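You operate a simulated robot arm through the tools that you are given. There is no shell and no other tool. Be economical: measure what you need, move in short steps, check, and stop when the job is done.

You are at the controls of a simulated robot arm. One attempt, no reset.

JOB
Discharge the capacitor next to the red tray, put it in that tray, and lay out a matching new one.
Fine: into the cup, brass arm on till the lamp is dark, arm away; the new one goes in the green tray.

It is judged by the outcome, as a careful person would: the job done as asked, and still so three seconds after it is handed in. It fails if anything else is knocked over, pushed out of place, dropped, spilled or broken.

ROBOT AND FRAMES
A 7-joint arm with a two-finger parallel gripper, fixed in place. Base frame: the origin is at the foot of the arm, x ahead of it, y to its left, z up; the work surface is at about z = 0. Lengths are in cm, angles in degrees, forces in N, time in s.
With the tool pointing down near the work surface it reaches from about 22 to 58 cm from the base axis. Its first joint turns from -66.0 to 66.0 degrees. Payload 2.5 kg.
The TCP is the grasp point between the finger pads, 2.3 cm short of the fingertips. In the tool frame z runs along the fingers and y along their closing line. Largest opening 9.4 cm; finger width 3.8, thickness 1; the body of the gripper, 5.4 by 9.6 cm, starts 3.9 cm behind the TCP.
Orientation is told as [roll, pitch, yaw] about the base's x, y, z axes, in that order, counted from this pose: with the fingers straight down and closing along the base's y, the tool's x points along the base's -x, its y along +y and its z along -z.

CONTROLS
- The arm moves only by the tool apply_moves. Its argument "steps" is a list of rows, each an object of numbers (a shift or turn left out is 0, a gripper value left out holds the last): "dx", "dy", "dz": the shift along the tool's x, y, z in cm; "rx", "ry", "rz": the turn, a rotation vector about the tool's x, y, z in rad; "fingers": the gripper command, from -1 (shut) to 1 (fully open), values between in proportion. In form: [{"dx": .., "dy": .., "dz": .., "rx": .., "ry": .., "rz": .., "fingers": ..}, ...]. A call has 1 to 12 rows; each row shifts and turns the commanded pose from where the row before left it, along the tool's axes as they then stand. Each row takes 0.2 s and may step no farther than 5 cm and 8.6 degrees from the row before; otherwise, or with a gripper value out of range, the whole call is refused. A pose out of reach is approached as far as the arm can. The call stops where the force on the tool passes 40 N (or 10 N more than at its start, if that is more) or the arm is blocked; 0.2 s more then pass. Each finger travels about 10.8 cm/s and halts on what it meets, pressing with about 21 N; the grip force reading is that of the motor and also rises with nothing between the fingers. The clock runs only during rows and for 0.2 s after the last one: add rows that do not move to give the fingers time. The reply holds the time, the measured pose of the TCP, the force on the tool along the base axes, the opening and the grip force, in the units named above and with some noise.
- Cameras (640 x 400 px; columns grow to the right, rows downward): "scene" is fixed at [10.88, -39.97, 54.54]; the picture's right is [0.89, -0.45, 0.00], its down [-0.25, -0.50, -0.83] and it looks along [0.37, 0.74, -0.56] (base axes); focal length 237 px, centre (320, 200). "wrist" rides on the gripper at [8.6, 1.6, -7.4] in the tool frame; the picture's right is [-0.18, 0.98, 0.00], its down [-0.58, -0.11, -0.81] and it looks along [-0.79, -0.15, 0.59] (tool axes); focal length 243 px, centre (320, 200). There is no depth. A picture from a camera that has moved, and an enlarged one, comes with that camera's place and axes in the base frame and with its lens.
- get_image(camera): a new picture of that camera. The clock stands still meanwhile.
- zoom(camera, box): a new picture of the part [left, top, right, bottom] of that camera's present view, enlarged. The clock stands still meanwhile.
- finish_job(): hands the job in; it is judged then, once.

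Go step by step. Nothing tells you positions but the pictures and the camera data: compare them with the known pose of the tool, close in by small moves and look again before you grip or let go. The budget is 120 turns and 84 pictures, counting those below and the enlarged ones. Unless the task says otherwise, let go and move clear before handing in, and close with one line.

The tools are called after "Call:" by a JSON object that holds its "op" and its "data". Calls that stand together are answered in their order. apply_moves: Moves the arm, as the interface text tells. Its arguments: {"type":"object","properties":{"steps":{"type":"array","items":{"type":"object","properties":{"dx":{"type":"number"},"dy":{"type":"number"},"dz":{"type":"number"},"rx":{"type":"number"},"ry":{"type":"number"},"rz":{"type":"number"},"fingers":{"type":"number"}}}}},"required":["steps"]} The other tools are called the same way: get_image (camera) takes a picture; zoom (camera, box) takes an enlarged picture of a part of a camera's view; finish_job () hands the job in.

At the start:

```text
t: 0.0
tcp_pos: [42.52, -5.87, 43.22]
orientation: [0.1, 0.0, 0.0]
force: [0.6, 0.3, 0.2]
width: 9.43
grip_force: 0.0
```

scene: 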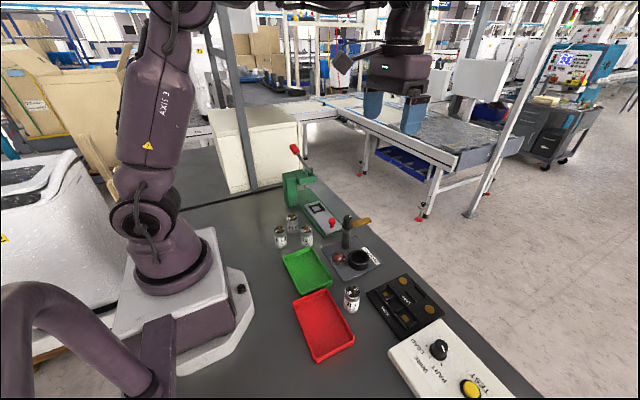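
wrist: 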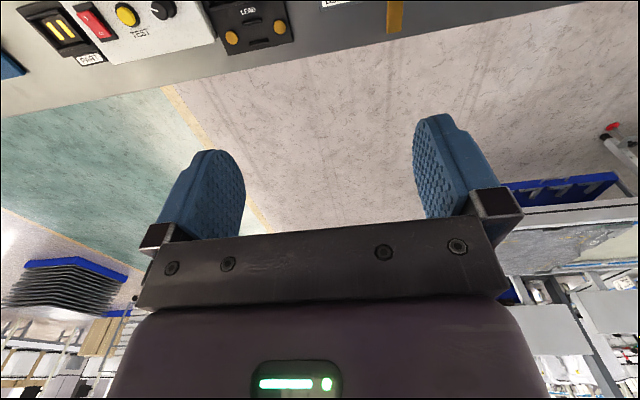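

I see a red tray, a green tray, a capacitor by the red tray, three other capacitors behind the green tray, and a fixture with a cup and brass arm. I'll zoom in on them to identify and locate each one.

Call:
{"op": "zoom", "data": {"camera": "scene", "box": [260, 190, 400, 278]}}

Call:
{"op": "zoom", "data": {"camera": "scene", "box": [280, 230, 460, 342]}}

Call:
{"op": "zoom", "data": {"camera": "scene", "box": [260, 200, 330, 250]}}

Call:
{"op": "zoom", "data": {"camera": "scene", "box": [320, 205, 390, 320]}}

```text
4.55 times, centred on (330, 234) of scene
camera zoom: at [10.88, -39.97, 54.54], right [0.89, -0.45, 0.0], down [-0.25, -0.5, -0.83], along [0.37, 0.74, -0.56], focal length 1078 px, centre (274, 46)
```

zoom: 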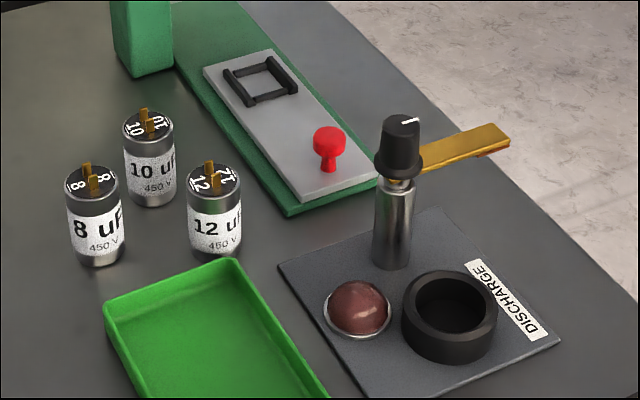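

```text
3.56 times, centred on (370, 286) of scene
camera zoom: at [10.88, -39.97, 54.54], right [0.89, -0.45, 0.0], down [-0.25, -0.5, -0.83], along [0.37, 0.74, -0.56], focal length 843 px, centre (142, -106)
```

zoom: 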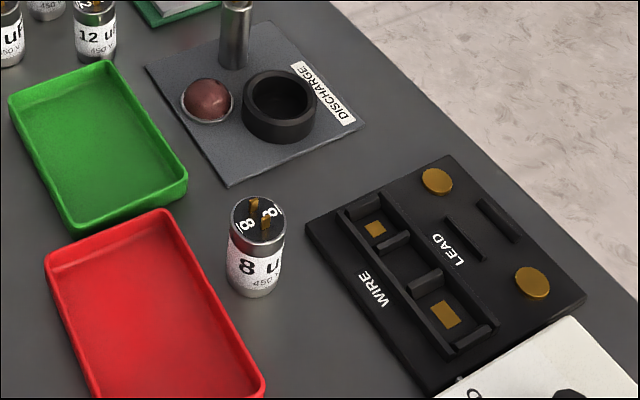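

```text
8.00 times, centred on (295, 225) of scene
camera zoom: at [10.88, -39.97, 54.54], right [0.89, -0.45, 0.0], down [-0.25, -0.5, -0.83], along [0.37, 0.74, -0.56], focal length 1897 px, centre (520, 0)
```

zoom: 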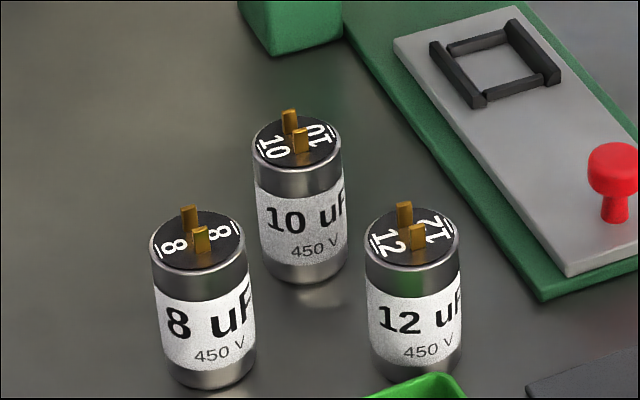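

```text
3.48 times, centred on (355, 262) of scene
camera zoom: at [10.88, -39.97, 54.54], right [0.89, -0.45, 0.0], down [-0.25, -0.5, -0.83], along [0.37, 0.74, -0.56], focal length 825 px, centre (198, -17)
```

zoom: 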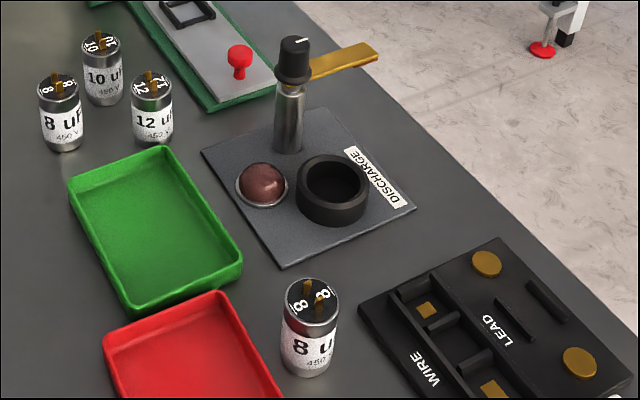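

The used one is 8 µF, at about (32.7, -13.7). The matching new one is the left 8 µF of the three. The cup is near (42, -2.7) and its post, with the brass arm pointing +x, is near (42, 4.1). I'll move above the used capacitor and turn the tool by 90°, so that the fingers close along x and stay clear of the post later.

Call:
{"op": "apply_moves", "data": {"steps": [{"dx": 1.63, "dy": -1.3, "dz": 4.2}, {"dx": 1.63, "dy": -1.3, "dz": 4.2}, {"dx": 1.63, "dy": -1.3, "dz": 4.2}, {"dx": 1.63, "dy": -1.3, "dz": 4.2}, {"dx": 1.63, "dy": -1.3, "dz": 4.2}, {"dx": 1.63, "dy": -1.3, "dz": 4.2}]}}

Call:
{"op": "apply_moves", "data": {"steps": [{"rz": -0.1428}, {"rz": -0.1428}, {"rz": -0.1428}, {"rz": -0.1428}, {"rz": -0.1428}, {"rz": -0.1428}, {"rz": -0.1428}, {"rz": -0.1428}, {"rz": -0.1428}, {"rz": -0.1428}, {"rz": -0.1428}, {}]}}

Call:
{"op": "get_image", "data": {"camera": "wrist"}}

Call:
{"op": "get_image", "data": {"camera": "scene"}}

```text
t: 1.4
tcp_pos: [32.7, -13.98, 17.7]
orientation: [0.0, -0.1, 0.0]
force: [-0.2, 0.9, -0.8]
width: 9.4
grip_force: 0.0
```

```text
t: 4.0
tcp_pos: [32.61, -13.79, 18.06]
orientation: [-0.1, 0.0, 90.2]
force: [-0.1, 0.6, 0.7]
width: 9.41
grip_force: 0.0
```

```text
77 pictures are left
camera wrist: at [31.07, -22.45, 25.39], right [-0.98, 0.18, 0.0], down [0.11, 0.58, 0.81], along [0.15, 0.79, -0.59], focal length 243 px, centre (320, 200)
```

wrist: 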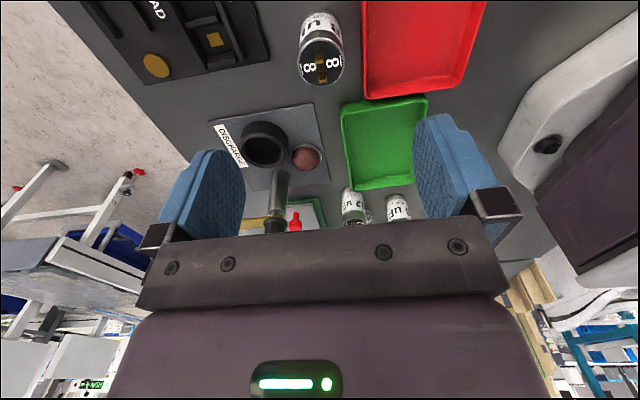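

```text
76 pictures are left
```

scene: 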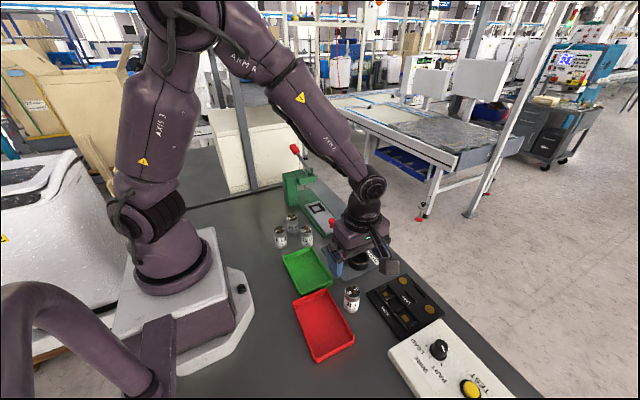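

The wrist view puts the used capacitor at about (32.65, -13.7), nearly below the tool. I'll zoom to refine that before descending.

Call:
{"op": "zoom", "data": {"camera": "wrist", "box": [270, 0, 380, 100]}}

Call:
{"op": "zoom", "data": {"camera": "scene", "box": [330, 275, 375, 320]}}

Call:
{"op": "zoom", "data": {"camera": "wrist", "box": [200, 90, 360, 240]}}

```text
4.00 times, centred on (325, 50) of wrist
camera zoom: at [31.07, -22.45, 25.39], right [-0.98, 0.18, 0.0], down [0.11, 0.58, 0.81], along [0.15, 0.79, -0.59], focal length 970 px, centre (300, 800)
```

zoom: 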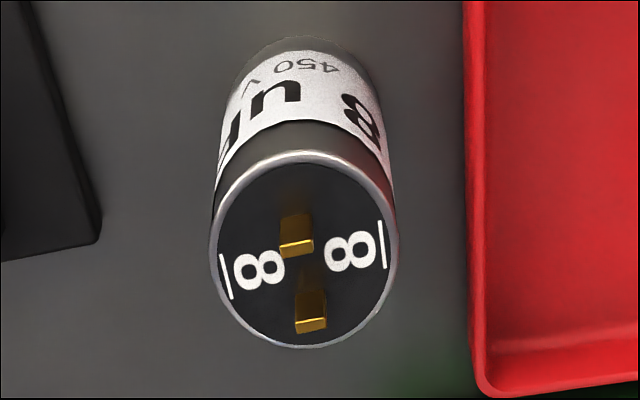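

```text
8.89 times, centred on (352, 298) of scene
camera zoom: at [10.88, -39.97, 54.54], right [0.89, -0.45, 0.0], down [-0.25, -0.5, -0.83], along [0.37, 0.74, -0.56], focal length 2108 px, centre (31, -667)
```

zoom: 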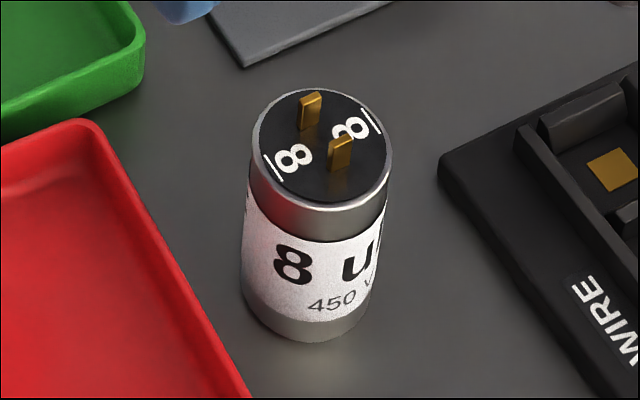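

```text
2.67 times, centred on (280, 165) of wrist
camera zoom: at [31.07, -22.45, 25.39], right [-0.98, 0.18, 0.0], down [0.11, 0.58, 0.81], along [0.15, 0.79, -0.59], focal length 647 px, centre (427, 293)
```

zoom: 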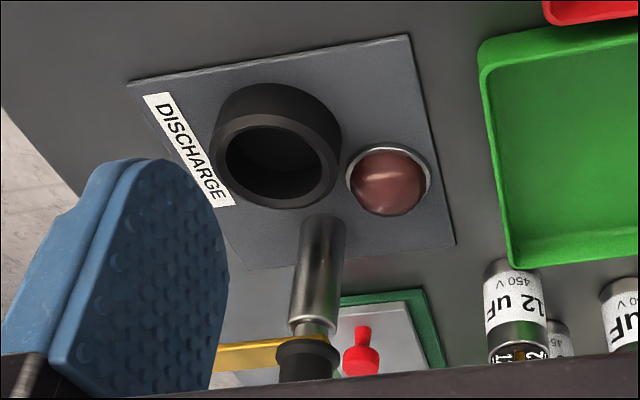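

The capacitor is about 3.65 cm wide and 6.2 cm tall, centred near (32.65, -13.7). I'll narrow the fingers so they miss the tray, and stop just above the terminals to check alignment.

Call:
{"op": "apply_moves", "data": {"steps": [{"fingers": 0.15}, {"dz": 2.8}, {"dz": 2.8}, {"dz": 2.6}, {}]}}

Call:
{"op": "get_image", "data": {"camera": "wrist"}}

Call:
{"op": "zoom", "data": {"camera": "scene", "box": [310, 230, 400, 320]}}

```text
t: 5.2
tcp_pos: [32.65, -13.69, 9.77]
orientation: [0.0, 0.0, 90.0]
force: [0.8, -0.6, -0.4]
width: 5.41
grip_force: 0.0
```

```text
72 pictures are left
camera wrist: at [30.96, -22.37, 17.14], right [-0.98, 0.18, 0.0], down [0.11, 0.58, 0.81], along [0.15, 0.79, -0.59], focal length 243 px, centre (320, 200)
```

wrist: 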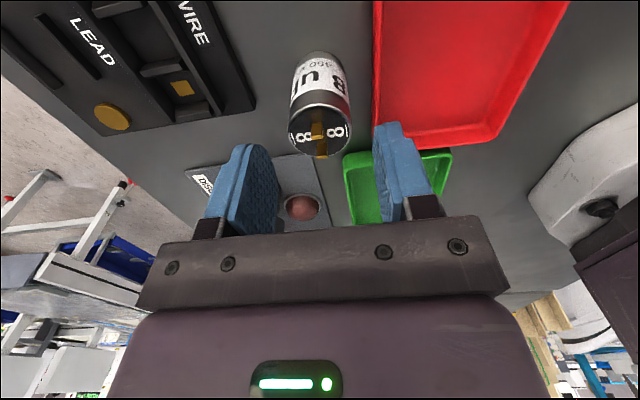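

```text
4.44 times, centred on (355, 275) of scene
camera zoom: at [10.88, -39.97, 54.54], right [0.89, -0.45, 0.0], down [-0.25, -0.5, -0.83], along [0.37, 0.74, -0.56], focal length 1054 px, centre (164, -133)
```

zoom: 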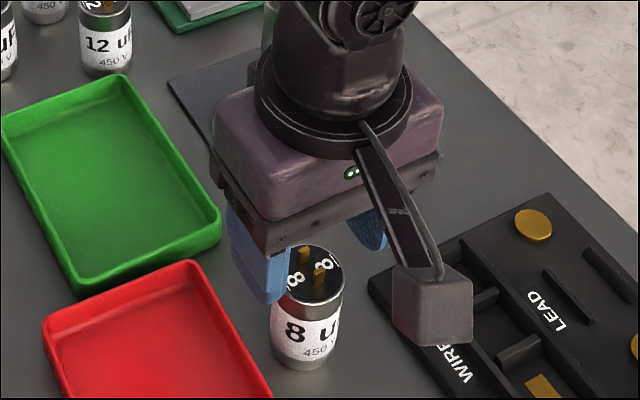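

Two wrist views agree on the capacitor top at (32.6, -13.9, 6.0). I'll shift slightly, descend to z = 5.1 and close.

Call:
{"op": "apply_moves", "data": {"steps": [{"dx": 0.2, "dz": 0.7}, {"dz": 2.0}, {"dz": 2.0}, {}]}}

Call:
{"op": "get_image", "data": {"camera": "wrist"}}

```text
t: 6.2
tcp_pos: [32.68, -13.82, 5.11]
orientation: [0.0, 0.0, 90.0]
force: [-0.1, 0.4, 0.1]
width: 5.38
grip_force: 0.1
```

```text
70 pictures are left
camera wrist: at [31.04, -22.61, 12.43], right [-0.98, 0.18, 0.0], down [0.11, 0.58, 0.81], along [0.15, 0.79, -0.59], focal length 243 px, centre (320, 200)
```

wrist: 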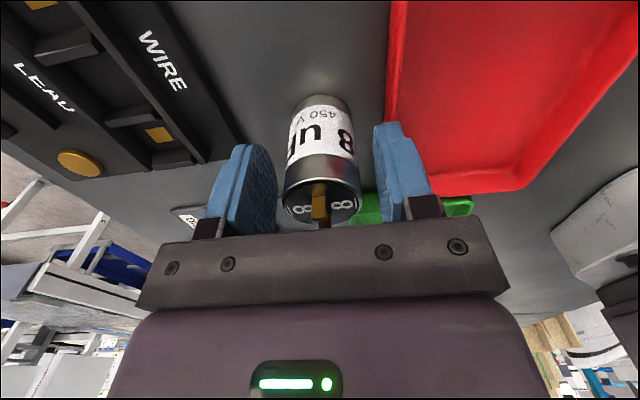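

Centred between the fingers. I'll close gently by steps, then lift.

Call:
{"op": "apply_moves", "data": {"steps": [{"fingers": -0.1}, {"fingers": -0.3}, {"fingers": -0.6}, {}]}}

Call:
{"op": "apply_moves", "data": {"steps": [{"dz": -1.0}, {"dz": -2.0}, {"dz": -3.0}, {"dz": -3.0}, {"dz": -3.0}, {}]}}

Call:
{"op": "get_image", "data": {"camera": "wrist"}}

```text
t: 7.2
tcp_pos: [32.71, -13.96, 5.2]
orientation: [0.0, 0.0, 90.0]
force: [0.0, -0.2, 0.1]
width: 3.52
grip_force: 20.8
```

```text
t: 8.6
tcp_pos: [32.69, -13.94, 17.21]
orientation: [0.0, 0.0, 90.2]
force: [0.7, 0.9, -0.6]
width: 3.49
grip_force: 20.9
```

```text
69 pictures are left
camera wrist: at [31.01, -22.67, 24.49], right [-0.98, 0.18, 0.0], down [0.11, 0.58, 0.81], along [0.15, 0.79, -0.59], focal length 243 px, centre (320, 200)
```

wrist: 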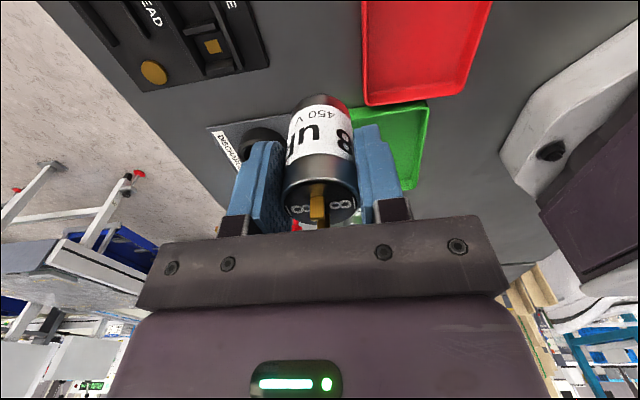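

The capacitor is held and its bottom is about 5.1 cm below the TCP. Next I move above the cup, at about (42, -3.2), and look down.

Call:
{"op": "apply_moves", "data": {"steps": [{"dx": -2.7, "dy": -2.33}, {"dx": -2.7, "dy": -2.33}, {"dx": -2.7, "dy": -2.33}, {"dx": -2.6, "dy": -2.33}, {}]}}

Call:
{"op": "zoom", "data": {"camera": "wrist", "box": [200, 0, 440, 150]}}

Call:
{"op": "zoom", "data": {"camera": "scene", "box": [310, 170, 430, 290]}}

```text
t: 9.8
tcp_pos: [42.1, -3.41, 16.8]
orientation: [0.0, 0.0, 89.9]
force: [1.1, -0.1, -0.8]
width: 3.53
grip_force: 20.8
```

```text
2.67 times, centred on (320, 75) of wrist
camera zoom: at [40.39, -12.06, 24.25], right [-0.98, 0.19, 0.0], down [0.11, 0.58, 0.81], along [0.15, 0.79, -0.59], focal length 647 px, centre (320, 533)
```

zoom: 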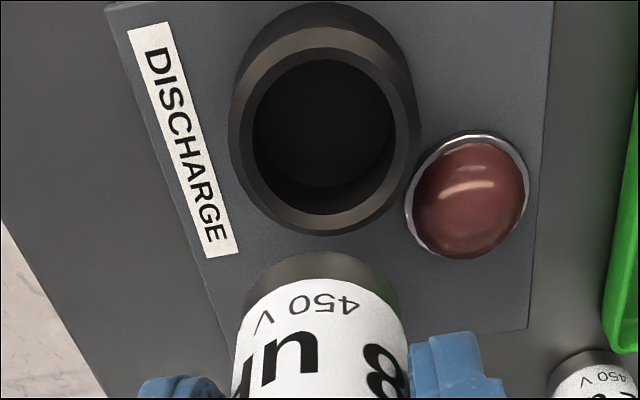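

```text
3.33 times, centred on (370, 230) of scene
camera zoom: at [10.89, -39.97, 54.54], right [0.89, -0.45, 0.0], down [-0.25, -0.5, -0.83], along [0.37, 0.74, -0.56], focal length 790 px, centre (153, 100)
```

zoom: 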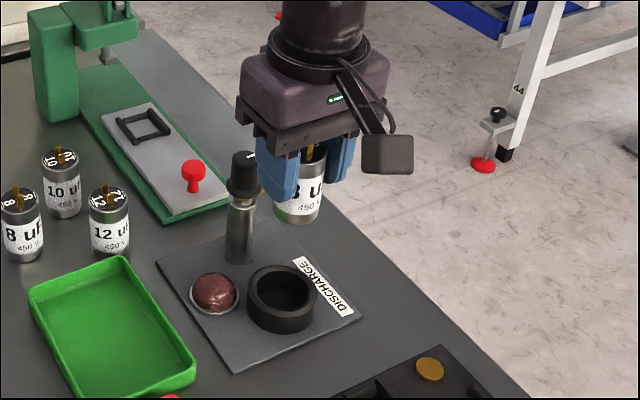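

The cup centre is at (41.9, -3.45), right under the capacitor. I'll descend until its bottom is just above the rim, then check.

Call:
{"op": "apply_moves", "data": {"steps": [{"dz": 3.0}, {"dz": 3.0}, {"dz": 2.2}, {}]}}

Call:
{"op": "zoom", "data": {"camera": "wrist", "box": [200, 0, 440, 150]}}

Call:
{"op": "zoom", "data": {"camera": "scene", "box": [320, 190, 400, 290]}}

```text
t: 10.8
tcp_pos: [42.19, -3.19, 8.9]
orientation: [0.0, 0.0, 90.0]
force: [-0.2, -0.3, -0.5]
width: 3.53
grip_force: 21.1
```

```text
2.67 times, centred on (320, 75) of wrist
camera zoom: at [40.44, -11.95, 16.25], right [-0.98, 0.18, 0.0], down [0.11, 0.58, 0.81], along [0.15, 0.79, -0.59], focal length 647 px, centre (320, 533)
```

zoom: 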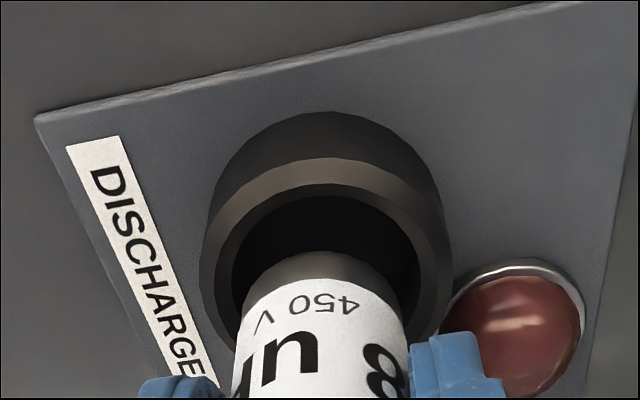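

```text
4.00 times, centred on (360, 240) of scene
camera zoom: at [10.88, -39.97, 54.54], right [0.89, -0.45, 0.0], down [-0.25, -0.5, -0.83], along [0.37, 0.74, -0.56], focal length 948 px, centre (160, 40)
```

zoom: 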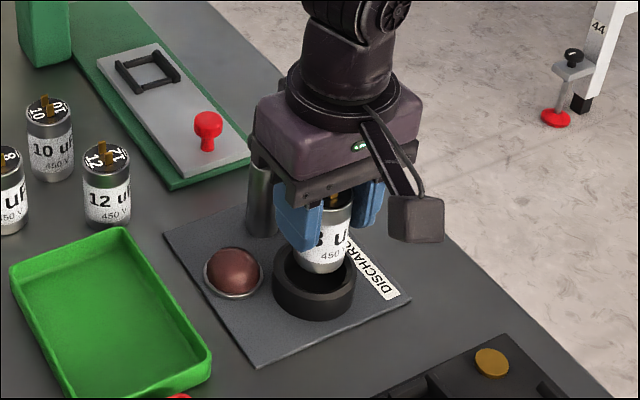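

The capacitor sits centred over the hole within about 1 mm. I'll lower it into the cup in small steps until it touches the floor.

Call:
{"op": "apply_moves", "data": {"steps": [{"dz": 0.8}, {"dz": 0.8}, {"dz": 0.6}, {}]}}

Call:
{"op": "zoom", "data": {"camera": "wrist", "box": [200, 0, 440, 150]}}

```text
t: 11.8
tcp_pos: [42.08, -3.28, 6.57]
orientation: [-0.1, 0.0, 90.0]
force: [-0.3, -0.9, -0.7]
width: 3.54
grip_force: 21.0
```

```text
2.67 times, centred on (320, 75) of wrist
camera zoom: at [40.42, -11.99, 14.01], right [-0.98, 0.18, 0.0], down [0.11, 0.58, 0.81], along [0.15, 0.79, -0.59], focal length 647 px, centre (320, 533)
```

zoom: 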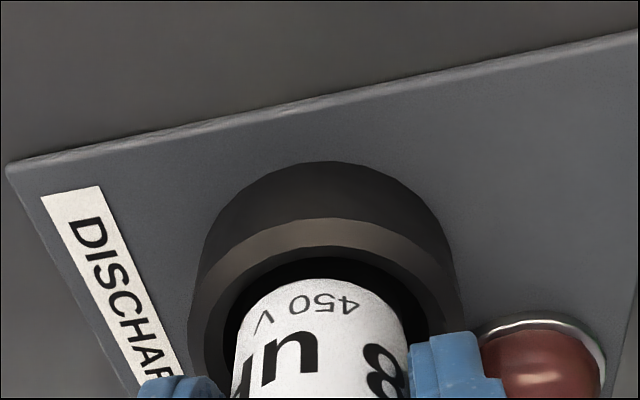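

It is inside the cup with no contact yet. I'll keep lowering in small steps and watch the force.

Call:
{"op": "apply_moves", "data": {"steps": [{"dz": 0.2}, {"dz": 0.2}, {}]}}

Call:
{"op": "apply_moves", "data": {"steps": [{"dz": 0.15}, {"dz": 0.1}, {}]}}

```text
t: 12.6
tcp_pos: [42.02, -3.24, 6.32]
orientation: [0.0, 0.0, 90.0]
force: [0.7, 0.4, -1.7]
width: 3.54
grip_force: 20.9
```

```text
t: 13.4
tcp_pos: [42.14, -3.31, 6.02]
orientation: [0.1, 0.1, 90.0]
force: [0.8, -0.8, -0.8]
width: 3.53
grip_force: 21.0
```

Call:
{"op": "apply_moves", "data": {"steps": [{"dz": 0.15}, {"dz": 0.1}, {}]}}

Call:
{"op": "apply_moves", "data": {"steps": [{"dz": 0.1}, {"dz": 0.1}, {}]}}

Call:
{"op": "zoom", "data": {"camera": "scene", "box": [320, 190, 400, 290]}}

```text
t: 14.2
tcp_pos: [42.09, -3.24, 5.75]
orientation: [0.0, -0.1, 89.9]
force: [-1.2, 0.8, -0.4]
width: 3.53
grip_force: 21.0
```

```text
t: 15.0
tcp_pos: [41.9, -3.2, 5.6]
orientation: [-0.2, 0.1, 89.9]
force: [-6.7, -1.9, 21.4]
width: 3.54
grip_force: 21.6
```

```text
4.00 times, centred on (360, 240) of scene
camera zoom: at [10.87, -39.97, 54.54], right [0.89, -0.45, 0.0], down [-0.25, -0.5, -0.83], along [0.37, 0.74, -0.56], focal length 948 px, centre (160, 40)
```

zoom: 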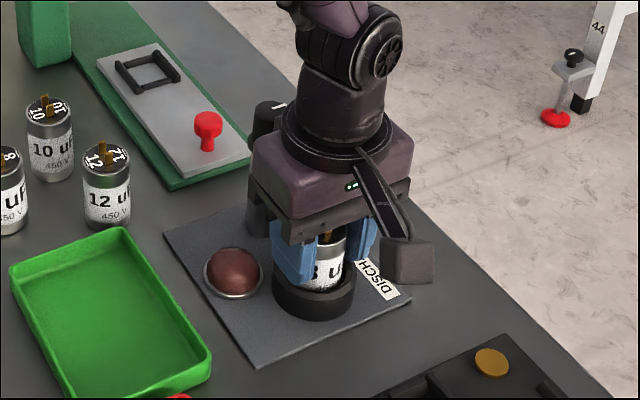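

It is seated on the floor of the cup, with contact at z ≈ 5.6. I'll relax slightly, open, and lift straight up.

Call:
{"op": "apply_moves", "data": {"steps": [{"dz": -0.1}, {"fingers": -0.1}, {"fingers": 0.15}, {"fingers": 0.15}]}}

Call:
{"op": "apply_moves", "data": {"steps": [{"dz": -1.0}, {"dz": -3.0}, {"dz": -4.0}, {"dz": -4.0}, {"dz": -3.0}, {"dx": 4.0}, {"dx": 4.0}, {}]}}

Call:
{"op": "get_image", "data": {"camera": "wrist"}}

Call:
{"op": "zoom", "data": {"camera": "scene", "box": [310, 190, 400, 280]}}

```text
t: 16.0
tcp_pos: [42.17, -3.14, 5.75]
orientation: [0.0, 0.0, 90.0]
force: [0.1, 0.8, 0.1]
width: 5.41
grip_force: 0.0
```

```text
t: 17.8
tcp_pos: [42.1, -11.01, 20.59]
orientation: [0.0, 0.0, 90.1]
force: [1.1, -0.5, 0.5]
width: 5.42
grip_force: 0.1
```

```text
62 pictures are left
camera wrist: at [40.44, -19.76, 27.98], right [-0.98, 0.18, 0.0], down [0.11, 0.58, 0.81], along [0.15, 0.79, -0.59], focal length 243 px, centre (320, 200)
```

wrist: 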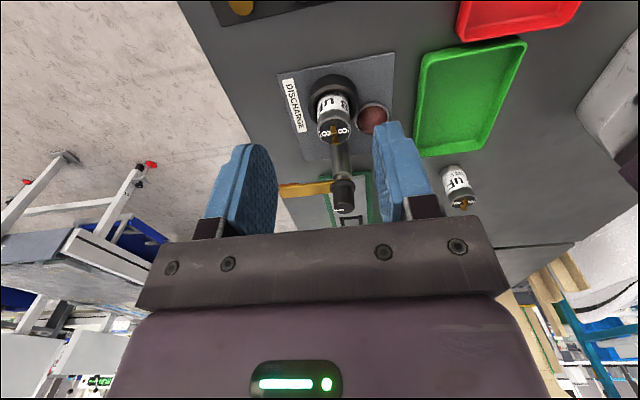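

```text
4.44 times, centred on (355, 235) of scene
camera zoom: at [10.88, -39.98, 54.54], right [0.89, -0.45, 0.0], down [-0.25, -0.5, -0.83], along [0.37, 0.74, -0.56], focal length 1054 px, centre (164, 44)
```

zoom: 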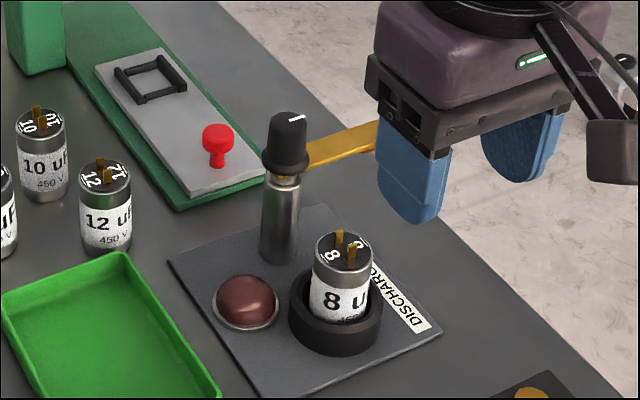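

The capacitor stands upright in the cup with its terminals lined up along y, and the lamp isn't visibly lit. Next I turn the tool back to yaw 0 and move above the knob on the post for a close look.

Call:
{"op": "apply_moves", "data": {"steps": [{"rz": 0.1428}, {"rz": 0.1428}, {"rz": 0.1428}, {"rz": 0.1428}, {"rz": 0.1428}, {"rz": 0.1428}, {"rz": 0.1428}, {"rz": 0.1428}, {"rz": 0.1428}, {"rz": 0.1428}, {"rz": 0.1428}, {}]}}

Call:
{"op": "apply_moves", "data": {"steps": [{"dy": 3.7}, {"dy": 3.7}, {"dy": 3.7}, {"dy": 3.7}, {}]}}

Call:
{"op": "get_image", "data": {"camera": "wrist"}}

Call:
{"op": "zoom", "data": {"camera": "wrist", "box": [240, 20, 400, 220]}}

```text
t: 20.4
tcp_pos: [41.95, -11.15, 20.69]
orientation: [0.0, 0.0, 0.0]
force: [0.2, -0.2, 0.3]
width: 5.42
grip_force: 0.0
```

```text
t: 21.6
tcp_pos: [41.97, 3.81, 20.61]
orientation: [0.0, 0.0, 0.0]
force: [-0.6, -0.6, 0.0]
width: 5.4
grip_force: 0.0
```

```text
60 pictures are left
camera wrist: at [33.28, 5.29, 27.95], right [0.18, 0.98, 0.0], down [0.58, -0.11, 0.81], along [0.79, -0.15, -0.59], focal length 243 px, centre (320, 200)
```

wrist: 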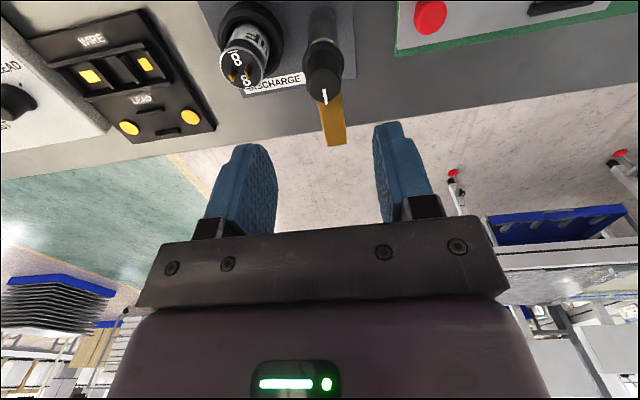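

```text
2.00 times, centred on (320, 120) of wrist
camera zoom: at [33.28, 5.29, 27.95], right [0.18, 0.98, 0.0], down [0.58, -0.11, 0.81], along [0.79, -0.15, -0.59], focal length 485 px, centre (320, 360)
```

zoom: 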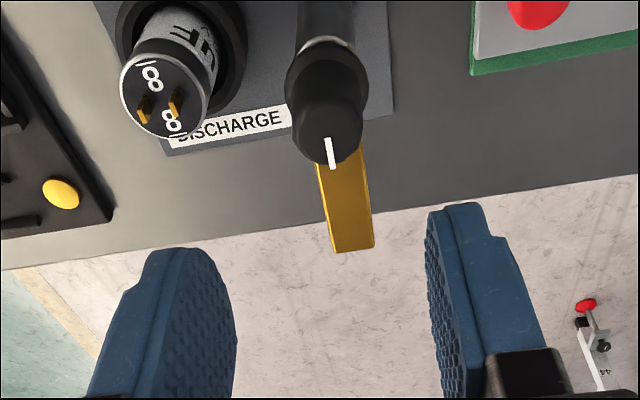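

The knob axis is at about (42.05, 3.85) with its top near z = 11.7. The brass arm leaves below it toward +x. I'll descend to just above the knob and check.

Call:
{"op": "apply_moves", "data": {"steps": [{"dx": -0.1, "dz": 3.0}, {"dz": 3.0}, {}]}}

Call:
{"op": "get_image", "data": {"camera": "wrist"}}

Call:
{"op": "zoom", "data": {"camera": "scene", "box": [310, 170, 410, 280]}}

```text
t: 22.4
tcp_pos: [41.91, 3.81, 14.62]
orientation: [0.0, 0.0, 0.0]
force: [-0.7, 0.2, 0.5]
width: 5.41
grip_force: 0.0
```

```text
58 pictures are left
camera wrist: at [33.37, 5.22, 21.94], right [0.18, 0.98, 0.0], down [0.58, -0.11, 0.81], along [0.79, -0.15, -0.59], focal length 243 px, centre (320, 200)
```

wrist: 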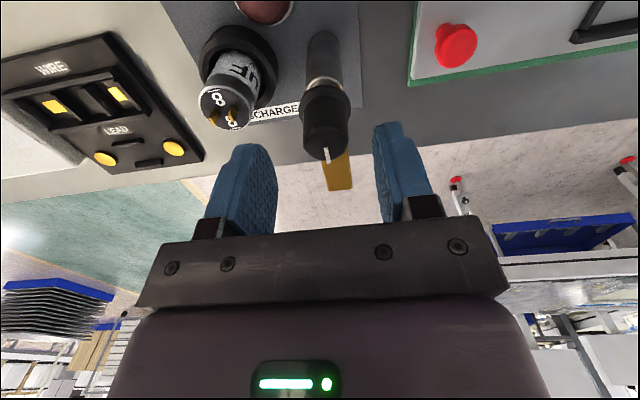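

```text
3.64 times, centred on (360, 225) of scene
camera zoom: at [10.88, -39.97, 54.54], right [0.89, -0.45, 0.0], down [-0.25, -0.5, -0.83], along [0.37, 0.74, -0.56], focal length 862 px, centre (174, 109)
```

zoom: 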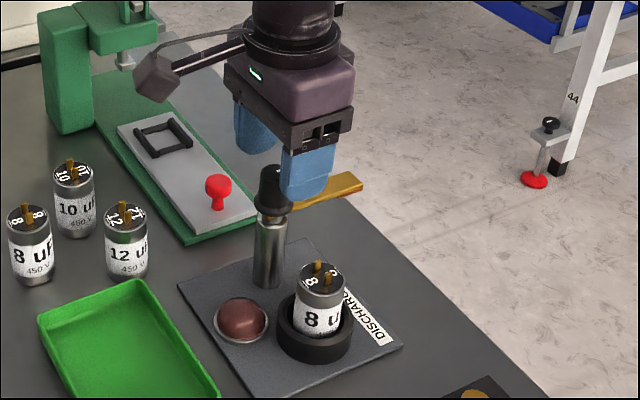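

The knob top is confirmed at (42.0, 3.86). I'll descend to grip it at z ≈ 11.6 and close.

Call:
{"op": "apply_moves", "data": {"steps": [{"dx": -0.1, "dz": 1.5}, {"dz": 1.5}, {}, {"fingers": 0}, {"fingers": -0.3}, {"fingers": -0.7}, {}]}}

Call:
{"op": "get_image", "data": {"camera": "wrist"}}

```text
t: 24.0
tcp_pos: [42.41, 3.94, 11.75]
orientation: [0.1, -0.1, 0.3]
force: [2.9, 24.1, -7.4]
width: 2.56
grip_force: 44.8
```

```text
56 pictures are left
camera wrist: at [33.69, 5.46, 19.08], right [0.18, 0.98, 0.0], down [0.58, -0.11, 0.81], along [0.79, -0.14, -0.59], focal length 243 px, centre (320, 200)
```

wrist: 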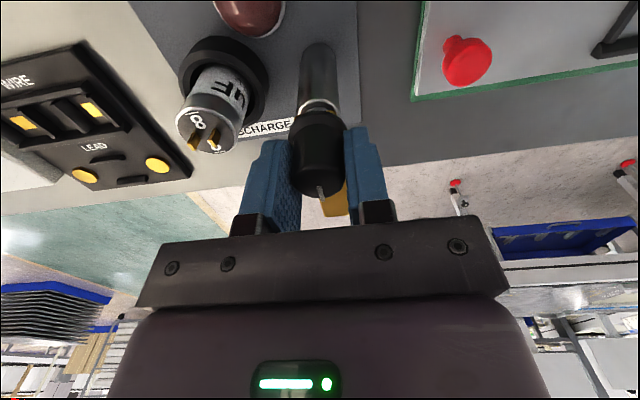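

I have hold of the knob, but there is a 24 N side force along +y, so I'm slightly off centre. I'll shift the command by +0.15 cm in y to relieve it.

Call:
{"op": "apply_moves", "data": {"steps": [{"dy": 0.12}, {}]}}

```text
t: 24.6
tcp_pos: [42.32, 4.04, 11.73]
orientation: [0.2, -0.1, 0.1]
force: [17.7, 23.9, -18.0]
width: 2.58
grip_force: 44.8
```

The forces didn't drop, so I'll open to see the free pose before regripping.

Call:
{"op": "apply_moves", "data": {"steps": [{"fingers": -0.2}, {"fingers": 0.0}, {}]}}

Call:
{"op": "zoom", "data": {"camera": "wrist", "box": [220, 20, 420, 240]}}

```text
t: 25.4
tcp_pos: [42.28, 3.66, 11.8]
orientation: [0.0, 0.0, 0.0]
force: [0.9, 0.5, 0.2]
width: 4.72
grip_force: 0.1
```

```text
1.82 times, centred on (320, 130) of wrist
camera zoom: at [33.66, 5.27, 19.12], right [0.18, 0.98, 0.0], down [0.58, -0.11, 0.81], along [0.79, -0.15, -0.59], focal length 441 px, centre (320, 327)
```

zoom: 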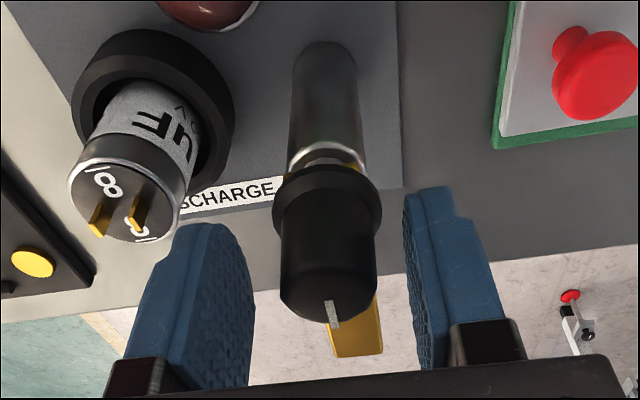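

Free of the knob the tool reads y ≈ 3.75, while the gripped pose reads about 4.0. I'll shift +0.2 in y and grip again, closing less hard.

Call:
{"op": "apply_moves", "data": {"steps": [{"dy": 0.2}, {"fingers": -0.25}, {"fingers": -0.4}, {"fingers": -0.46}, {}]}}

```text
t: 26.6
tcp_pos: [42.34, 4.0, 11.71]
orientation: [-0.2, 0.1, 0.1]
force: [0.4, 1.2, 0.3]
width: 2.59
grip_force: 0.5
```

Now there's no side load. I'll tighten the grip.

Call:
{"op": "apply_moves", "data": {"steps": [{"fingers": -0.55}, {"fingers": -0.65}, {}]}}

```text
t: 27.4
tcp_pos: [42.41, 4.06, 11.81]
orientation: [0.0, 0.0, 0.0]
force: [-0.6, -0.1, 0.1]
width: 2.57
grip_force: 45.2
```

The knob is firmly held with no side load. I'll start turning it clockwise, seen from above, to swing the arm from +x toward -y over the cup, and check partway.

Call:
{"op": "apply_moves", "data": {"steps": [{"rz": 0.1}, {"rz": 0.1}, {"rz": 0.1}, {}]}}

Call:
{"op": "zoom", "data": {"camera": "scene", "box": [310, 170, 410, 280]}}

```text
t: 28.4
tcp_pos: [42.25, 3.96, 11.82]
orientation: [0.1, 0.1, -17.4]
force: [-4.8, -1.3, 12.6]
width: 2.57
grip_force: 45.1
```

```text
3.64 times, centred on (360, 225) of scene
camera zoom: at [10.88, -39.98, 54.54], right [0.89, -0.45, 0.0], down [-0.25, -0.5, -0.83], along [0.37, 0.74, -0.56], focal length 862 px, centre (174, 109)
```

zoom: 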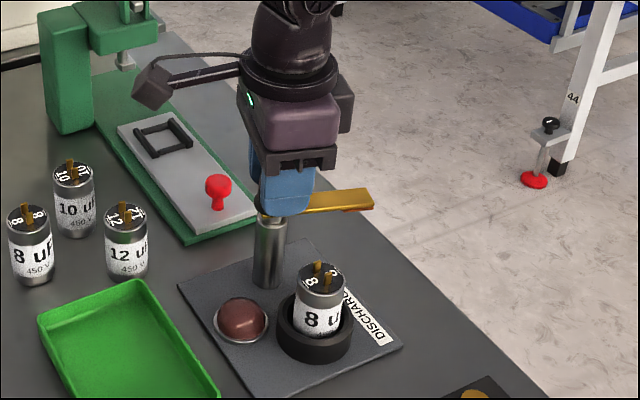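

The arm turns with the knob. I'll continue to about -70° and check.

Call:
{"op": "apply_moves", "data": {"steps": [{"rz": 0.1}, {"rz": 0.1}, {"rz": 0.1}, {"rz": 0.1}, {"rz": 0.1}, {"rz": 0.1}, {"rz": 0.1}, {"rz": 0.1}, {}]}}

Call:
{"op": "zoom", "data": {"camera": "scene", "box": [310, 170, 410, 280]}}

```text
t: 29.8
tcp_pos: [42.19, 3.74, 11.66]
orientation: [-0.3, -0.1, -51.4]
force: [-5.4, -0.1, 1.6]
width: 2.56
grip_force: 44.7
stopped in row 7: the force on the tool passed its limit (the readings are from after the stop); the commanded pose is now the measured one
```

```text
3.64 times, centred on (360, 225) of scene
camera zoom: at [10.89, -39.97, 54.54], right [0.89, -0.45, 0.0], down [-0.25, -0.5, -0.83], along [0.37, 0.74, -0.56], focal length 862 px, centre (174, 109)
```

zoom: 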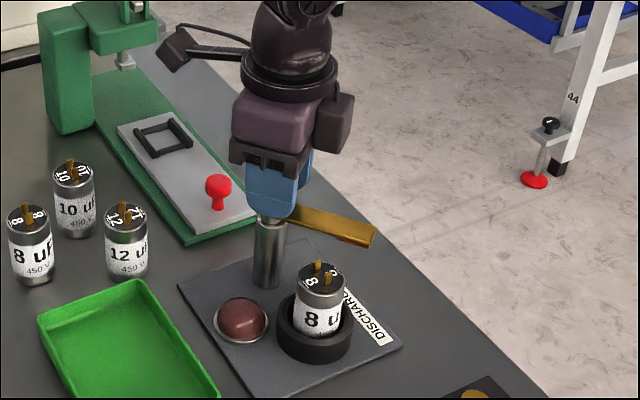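

The arm is at about -50° and the force limit tripped from off-axis load, which is now small. I'll continue in smaller portions.

Call:
{"op": "apply_moves", "data": {"steps": [{"rz": 0.08}, {"rz": 0.08}, {}]}}

```text
t: 30.6
tcp_pos: [42.2, 3.75, 11.62]
orientation: [-0.3, -0.1, -60.8]
force: [-1.2, -4.0, -4.3]
width: 2.58
grip_force: 44.8
```

Call:
{"op": "apply_moves", "data": {"steps": [{"rz": 0.08}, {"rz": 0.08}, {}]}}

Call:
{"op": "zoom", "data": {"camera": "scene", "box": [310, 170, 410, 280]}}

```text
t: 31.4
tcp_pos: [42.13, 3.64, 11.77]
orientation: [-0.3, -0.1, -69.8]
force: [-15.4, -3.3, 6.1]
width: 2.6
grip_force: 45.6
```

```text
3.64 times, centred on (360, 225) of scene
camera zoom: at [10.88, -39.97, 54.54], right [0.89, -0.45, 0.0], down [-0.25, -0.5, -0.83], along [0.37, 0.74, -0.56], focal length 862 px, centre (174, 109)
```

zoom: 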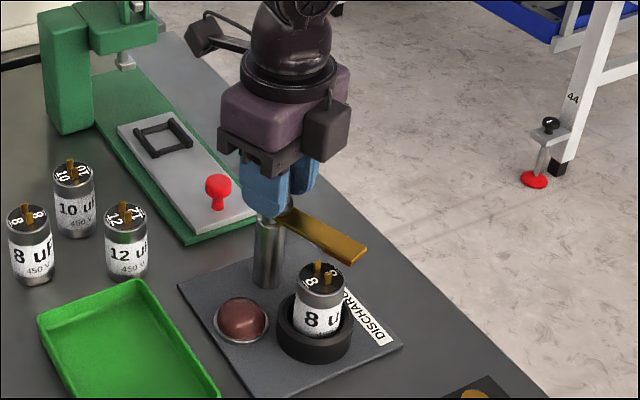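

The arm is at about -70°. I'll relieve the side force with a small shift and turn on toward -85°.

Call:
{"op": "apply_moves", "data": {"steps": [{"rz": 0.08, "dy": -0.08}, {"rz": 0.08}, {"rz": 0.06}, {}]}}

Call:
{"op": "zoom", "data": {"camera": "scene", "box": [325, 200, 385, 280]}}

```text
t: 32.4
tcp_pos: [42.1, 3.68, 11.8]
orientation: [-0.3, -0.2, -82.5]
force: [-17.2, -6.9, 6.4]
width: 2.58
grip_force: 44.9
```

```text
5.00 times, centred on (355, 240) of scene
camera zoom: at [10.88, -39.98, 54.54], right [0.89, -0.45, 0.0], down [-0.25, -0.5, -0.83], along [0.37, 0.74, -0.56], focal length 1186 px, centre (145, 0)
```

zoom: 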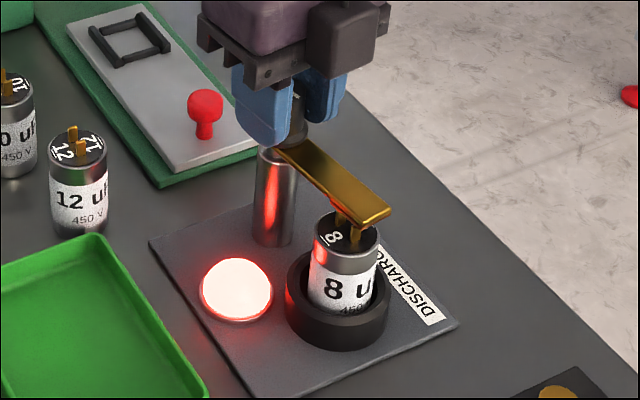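

The lamp has lit, so the arm is across both terminals and current is flowing. I'll hold here and wait for the lamp to go dark.

Call:
{"op": "apply_moves", "data": {"steps": [{}, {}, {}, {}, {}, {}, {}, {}, {}, {}, {}, {}]}}

Call:
{"op": "apply_moves", "data": {"steps": [{}, {}, {}, {}, {}, {}, {}, {}, {}, {}, {}, {}]}}

Call:
{"op": "zoom", "data": {"camera": "scene", "box": [325, 200, 385, 280]}}

```text
t: 35.0
tcp_pos: [42.1, 3.72, 11.68]
orientation: [-0.3, -0.1, -82.4]
force: [-21.3, -12.8, 7.0]
width: 2.58
grip_force: 45.4
```

```text
t: 37.6
tcp_pos: [42.06, 3.7, 11.57]
orientation: [-0.3, -0.3, -82.3]
force: [-21.9, -14.0, 8.2]
width: 2.56
grip_force: 44.7
```

```text
5.00 times, centred on (355, 240) of scene
camera zoom: at [10.88, -39.98, 54.54], right [0.89, -0.45, 0.0], down [-0.25, -0.5, -0.83], along [0.37, 0.74, -0.56], focal length 1186 px, centre (145, 0)
```

zoom: 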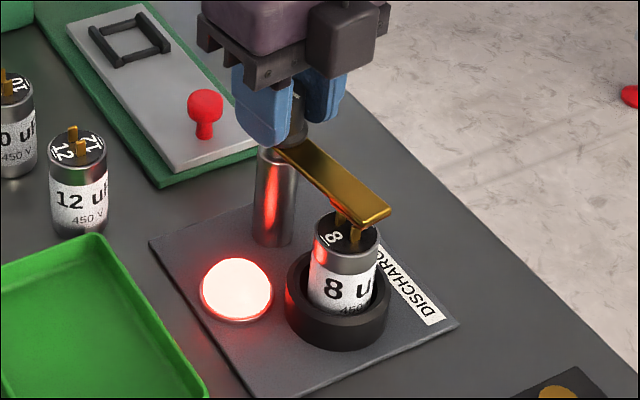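

The lamp is still bright after 5 s. I'll wait longer and compare.

Call:
{"op": "apply_moves", "data": {"steps": [{}, {}, {}, {}, {}, {}, {}, {}, {}, {}, {}, {}]}}

Call:
{"op": "apply_moves", "data": {"steps": [{}, {}, {}, {}, {}, {}, {}, {}, {}, {}, {}, {}]}}

Call:
{"op": "zoom", "data": {"camera": "scene", "box": [325, 200, 385, 280]}}

```text
t: 40.2
tcp_pos: [42.04, 3.69, 11.83]
orientation: [-0.3, -0.2, -82.4]
force: [-21.6, -13.8, 8.7]
width: 2.59
grip_force: 44.7
```

```text
t: 42.8
tcp_pos: [41.99, 3.84, 11.82]
orientation: [-0.3, -0.2, -82.3]
force: [-20.9, -14.1, 7.0]
width: 2.59
grip_force: 45.0
```

```text
5.00 times, centred on (355, 240) of scene
camera zoom: at [10.88, -39.98, 54.54], right [0.89, -0.45, 0.0], down [-0.25, -0.5, -0.83], along [0.37, 0.74, -0.56], focal length 1186 px, centre (145, 0)
```

zoom: 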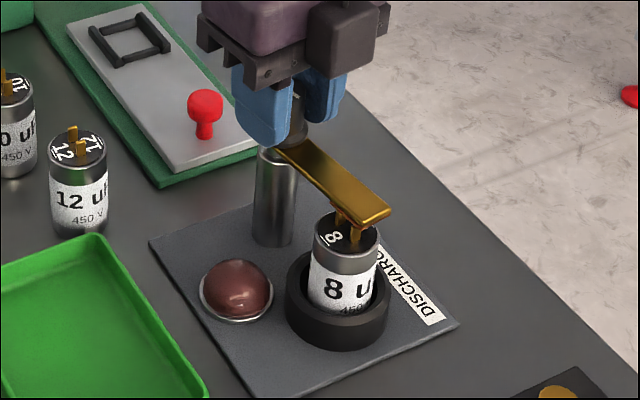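

The lamp is dark, so the capacitor is discharged. I'll turn the knob back to swing the arm away.

Call:
{"op": "apply_moves", "data": {"steps": [{"rz": -0.08, "dy": -0.05}, {"rz": -0.1}, {"rz": -0.1}, {"rz": -0.1}, {}]}}

Call:
{"op": "apply_moves", "data": {"steps": [{"rz": -0.1}, {"rz": -0.1}, {"rz": -0.1}, {}]}}

```text
t: 44.0
tcp_pos: [42.06, 3.76, 11.7]
orientation: [0.0, -0.2, -60.5]
force: [1.0, -9.2, -8.3]
width: 2.59
grip_force: 45.4
```

```text
t: 45.0
tcp_pos: [42.34, 3.78, 11.75]
orientation: [0.0, -0.2, -43.3]
force: [27.2, -2.2, -21.2]
width: 2.57
grip_force: 45.4
```

Call:
{"op": "apply_moves", "data": {"steps": [{"dy": 0.1, "dx": -0.1}, {"rz": -0.08}, {"rz": -0.08}, {}]}}

Call:
{"op": "zoom", "data": {"camera": "scene", "box": [310, 170, 410, 280]}}

```text
t: 46.0
tcp_pos: [42.31, 3.75, 11.75]
orientation: [-0.2, 0.0, -34.1]
force: [8.1, 6.3, -7.2]
width: 2.59
grip_force: 45.2
```

```text
3.64 times, centred on (360, 225) of scene
camera zoom: at [10.89, -39.97, 54.54], right [0.89, -0.45, 0.0], down [-0.25, -0.5, -0.83], along [0.37, 0.74, -0.56], focal length 862 px, centre (174, 109)
```

zoom: 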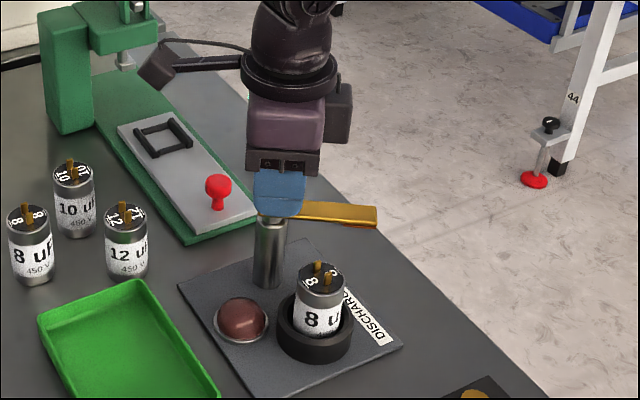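

The arm is clear of the cup. I'll return it to its original parked direction.

Call:
{"op": "apply_moves", "data": {"steps": [{"rz": -0.1}, {"rz": -0.1}, {"rz": -0.1}, {}]}}

Call:
{"op": "apply_moves", "data": {"steps": [{"rz": -0.1}, {"rz": -0.1}, {"rz": -0.095}, {}]}}

```text
t: 47.0
tcp_pos: [42.43, 4.03, 11.68]
orientation: [-0.1, 0.0, -16.9]
force: [18.8, 14.1, -3.0]
width: 2.58
grip_force: 45.1
```

```text
t: 48.0
tcp_pos: [42.24, 4.0, 11.73]
orientation: [0.1, 0.0, 0.1]
force: [20.2, 25.0, -5.5]
width: 2.56
grip_force: 44.9
```

The arm is back at its start. I'll release the knob and go up.

Call:
{"op": "apply_moves", "data": {"steps": [{"dy": 0.15}, {"fingers": -0.35}, {"fingers": -0.1}, {"fingers": 0.15}, {}]}}

Call:
{"op": "apply_moves", "data": {"steps": [{"dz": -3.0}, {"dz": -3.0}, {"dz": -3.0}, {}]}}

Call:
{"op": "zoom", "data": {"camera": "scene", "box": [310, 170, 410, 280]}}

```text
t: 49.2
tcp_pos: [42.06, 3.94, 11.8]
orientation: [-0.1, 0.1, -0.3]
force: [-0.6, -0.1, 0.7]
width: 5.42
grip_force: 0.1
```

```text
t: 50.2
tcp_pos: [42.12, 3.99, 20.62]
orientation: [-0.2, 0.1, -0.2]
force: [-0.8, -0.5, 0.6]
width: 5.41
grip_force: 0.0
```

```text
3.64 times, centred on (360, 225) of scene
camera zoom: at [10.88, -39.97, 54.54], right [0.89, -0.45, 0.0], down [-0.25, -0.5, -0.83], along [0.37, 0.74, -0.56], focal length 862 px, centre (174, 109)
```

zoom: 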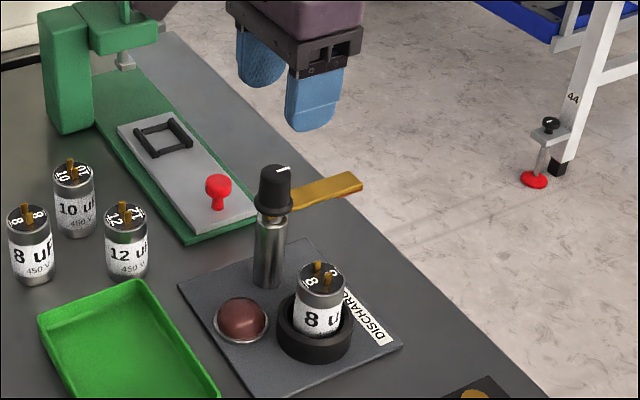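

The arm is parked, the lamp is dark and nothing is disturbed. Next I go back over the cup with the tool at yaw 90 to collect the capacitor.

Call:
{"op": "apply_moves", "data": {"steps": [{"dy": -3.6}, {"dy": -3.6}, {}]}}

Call:
{"op": "apply_moves", "data": {"steps": [{"rz": -0.1428}, {"rz": -0.1428}, {"rz": -0.1428}, {"rz": -0.1428}, {"rz": -0.1428}, {"rz": -0.1428}, {"rz": -0.1428}, {"rz": -0.1428}, {"rz": -0.1428}, {"rz": -0.1428}, {"rz": -0.1428}, {}]}}

Call:
{"op": "zoom", "data": {"camera": "wrist", "box": [200, 0, 440, 150]}}

```text
t: 51.0
tcp_pos: [42.07, -3.26, 20.55]
orientation: [-0.2, 0.1, -0.2]
force: [0.4, 0.1, -0.4]
width: 5.42
grip_force: 0.2
```

```text
t: 53.6
tcp_pos: [42.25, -3.25, 20.78]
orientation: [0.0, 0.3, 90.0]
force: [0.5, 0.8, 0.1]
width: 5.44
grip_force: 0.1
```

```text
2.67 times, centred on (320, 75) of wrist
camera zoom: at [40.58, -11.97, 28.21], right [-0.98, 0.18, 0.0], down [0.11, 0.58, 0.8], along [0.15, 0.79, -0.59], focal length 647 px, centre (320, 533)
```

zoom: 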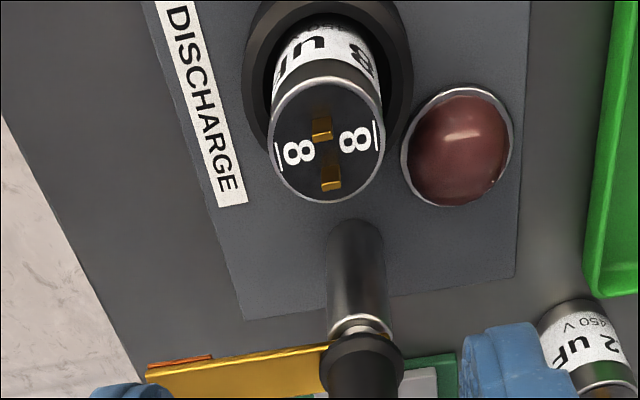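

The capacitor top is at (42.03, -3.12), nearly under the tool. I'll descend, grip it at the same height as before, and lift.

Call:
{"op": "apply_moves", "data": {"steps": [{"dy": 0.1, "dz": 4.0}, {"dz": 4.0}, {"dz": 3.0}, {"dz": 2.0}, {"dz": 1.9}, {}]}}

Call:
{"op": "get_image", "data": {"camera": "wrist"}}

```text
t: 55.0
tcp_pos: [42.12, -3.28, 5.82]
orientation: [0.1, 0.2, 89.9]
force: [0.0, -0.6, 0.2]
width: 5.43
grip_force: 0.1
```

```text
45 pictures are left
camera wrist: at [40.47, -12.08, 13.21], right [-0.98, 0.19, 0.0], down [0.11, 0.58, 0.8], along [0.15, 0.79, -0.59], focal length 243 px, centre (320, 200)
```

wrist: 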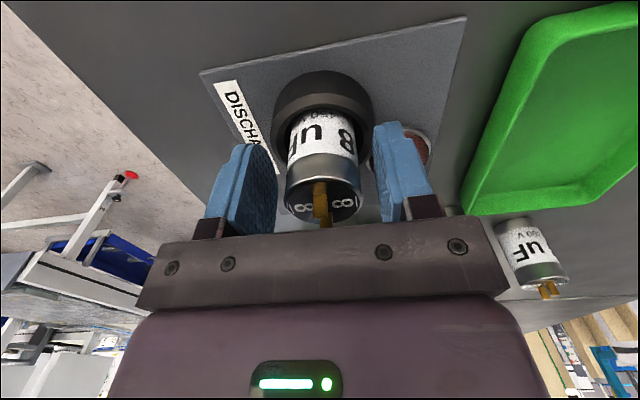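

Call:
{"op": "apply_moves", "data": {"steps": [{"fingers": -0.1}, {"fingers": -0.3}, {"fingers": -0.6}, {}]}}

Call:
{"op": "apply_moves", "data": {"steps": [{"dz": -1.0}, {"dz": -2.0}, {"dz": -3.0}, {"dz": -3.0}, {"dz": -3.0}, {}]}}

Call:
{"op": "get_image", "data": {"camera": "scene"}}

Call:
{"op": "zoom", "data": {"camera": "scene", "box": [260, 220, 380, 370]}}

```text
t: 56.0
tcp_pos: [42.08, -3.42, 5.86]
orientation: [0.1, 0.3, 89.8]
force: [0.2, 0.1, 0.3]
width: 3.5
grip_force: 21.0
```

```text
t: 57.4
tcp_pos: [41.95, -3.31, 17.8]
orientation: [0.2, 0.2, 89.8]
force: [0.3, -0.4, -1.4]
width: 3.51
grip_force: 20.5
```

```text
44 pictures are left
```

scene: 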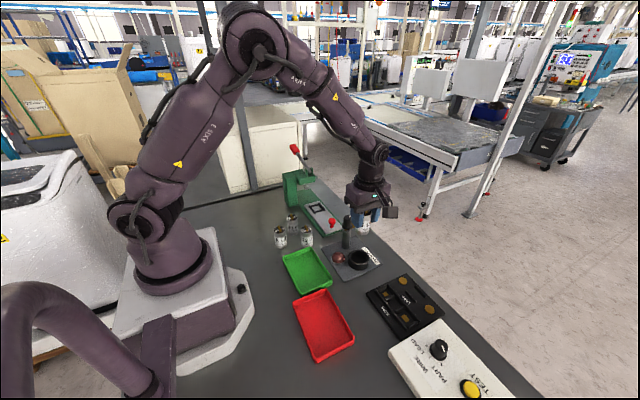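

```text
2.67 times, centred on (320, 295) of scene
camera zoom: at [10.88, -39.97, 54.54], right [0.89, -0.45, 0.0], down [-0.25, -0.5, -0.83], along [0.37, 0.74, -0.56], focal length 632 px, centre (320, -53)
```

zoom: 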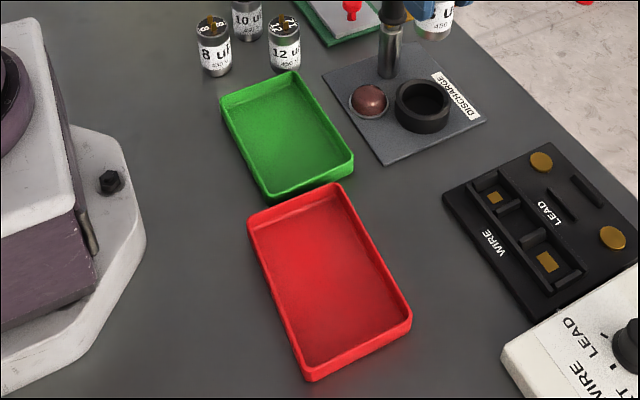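

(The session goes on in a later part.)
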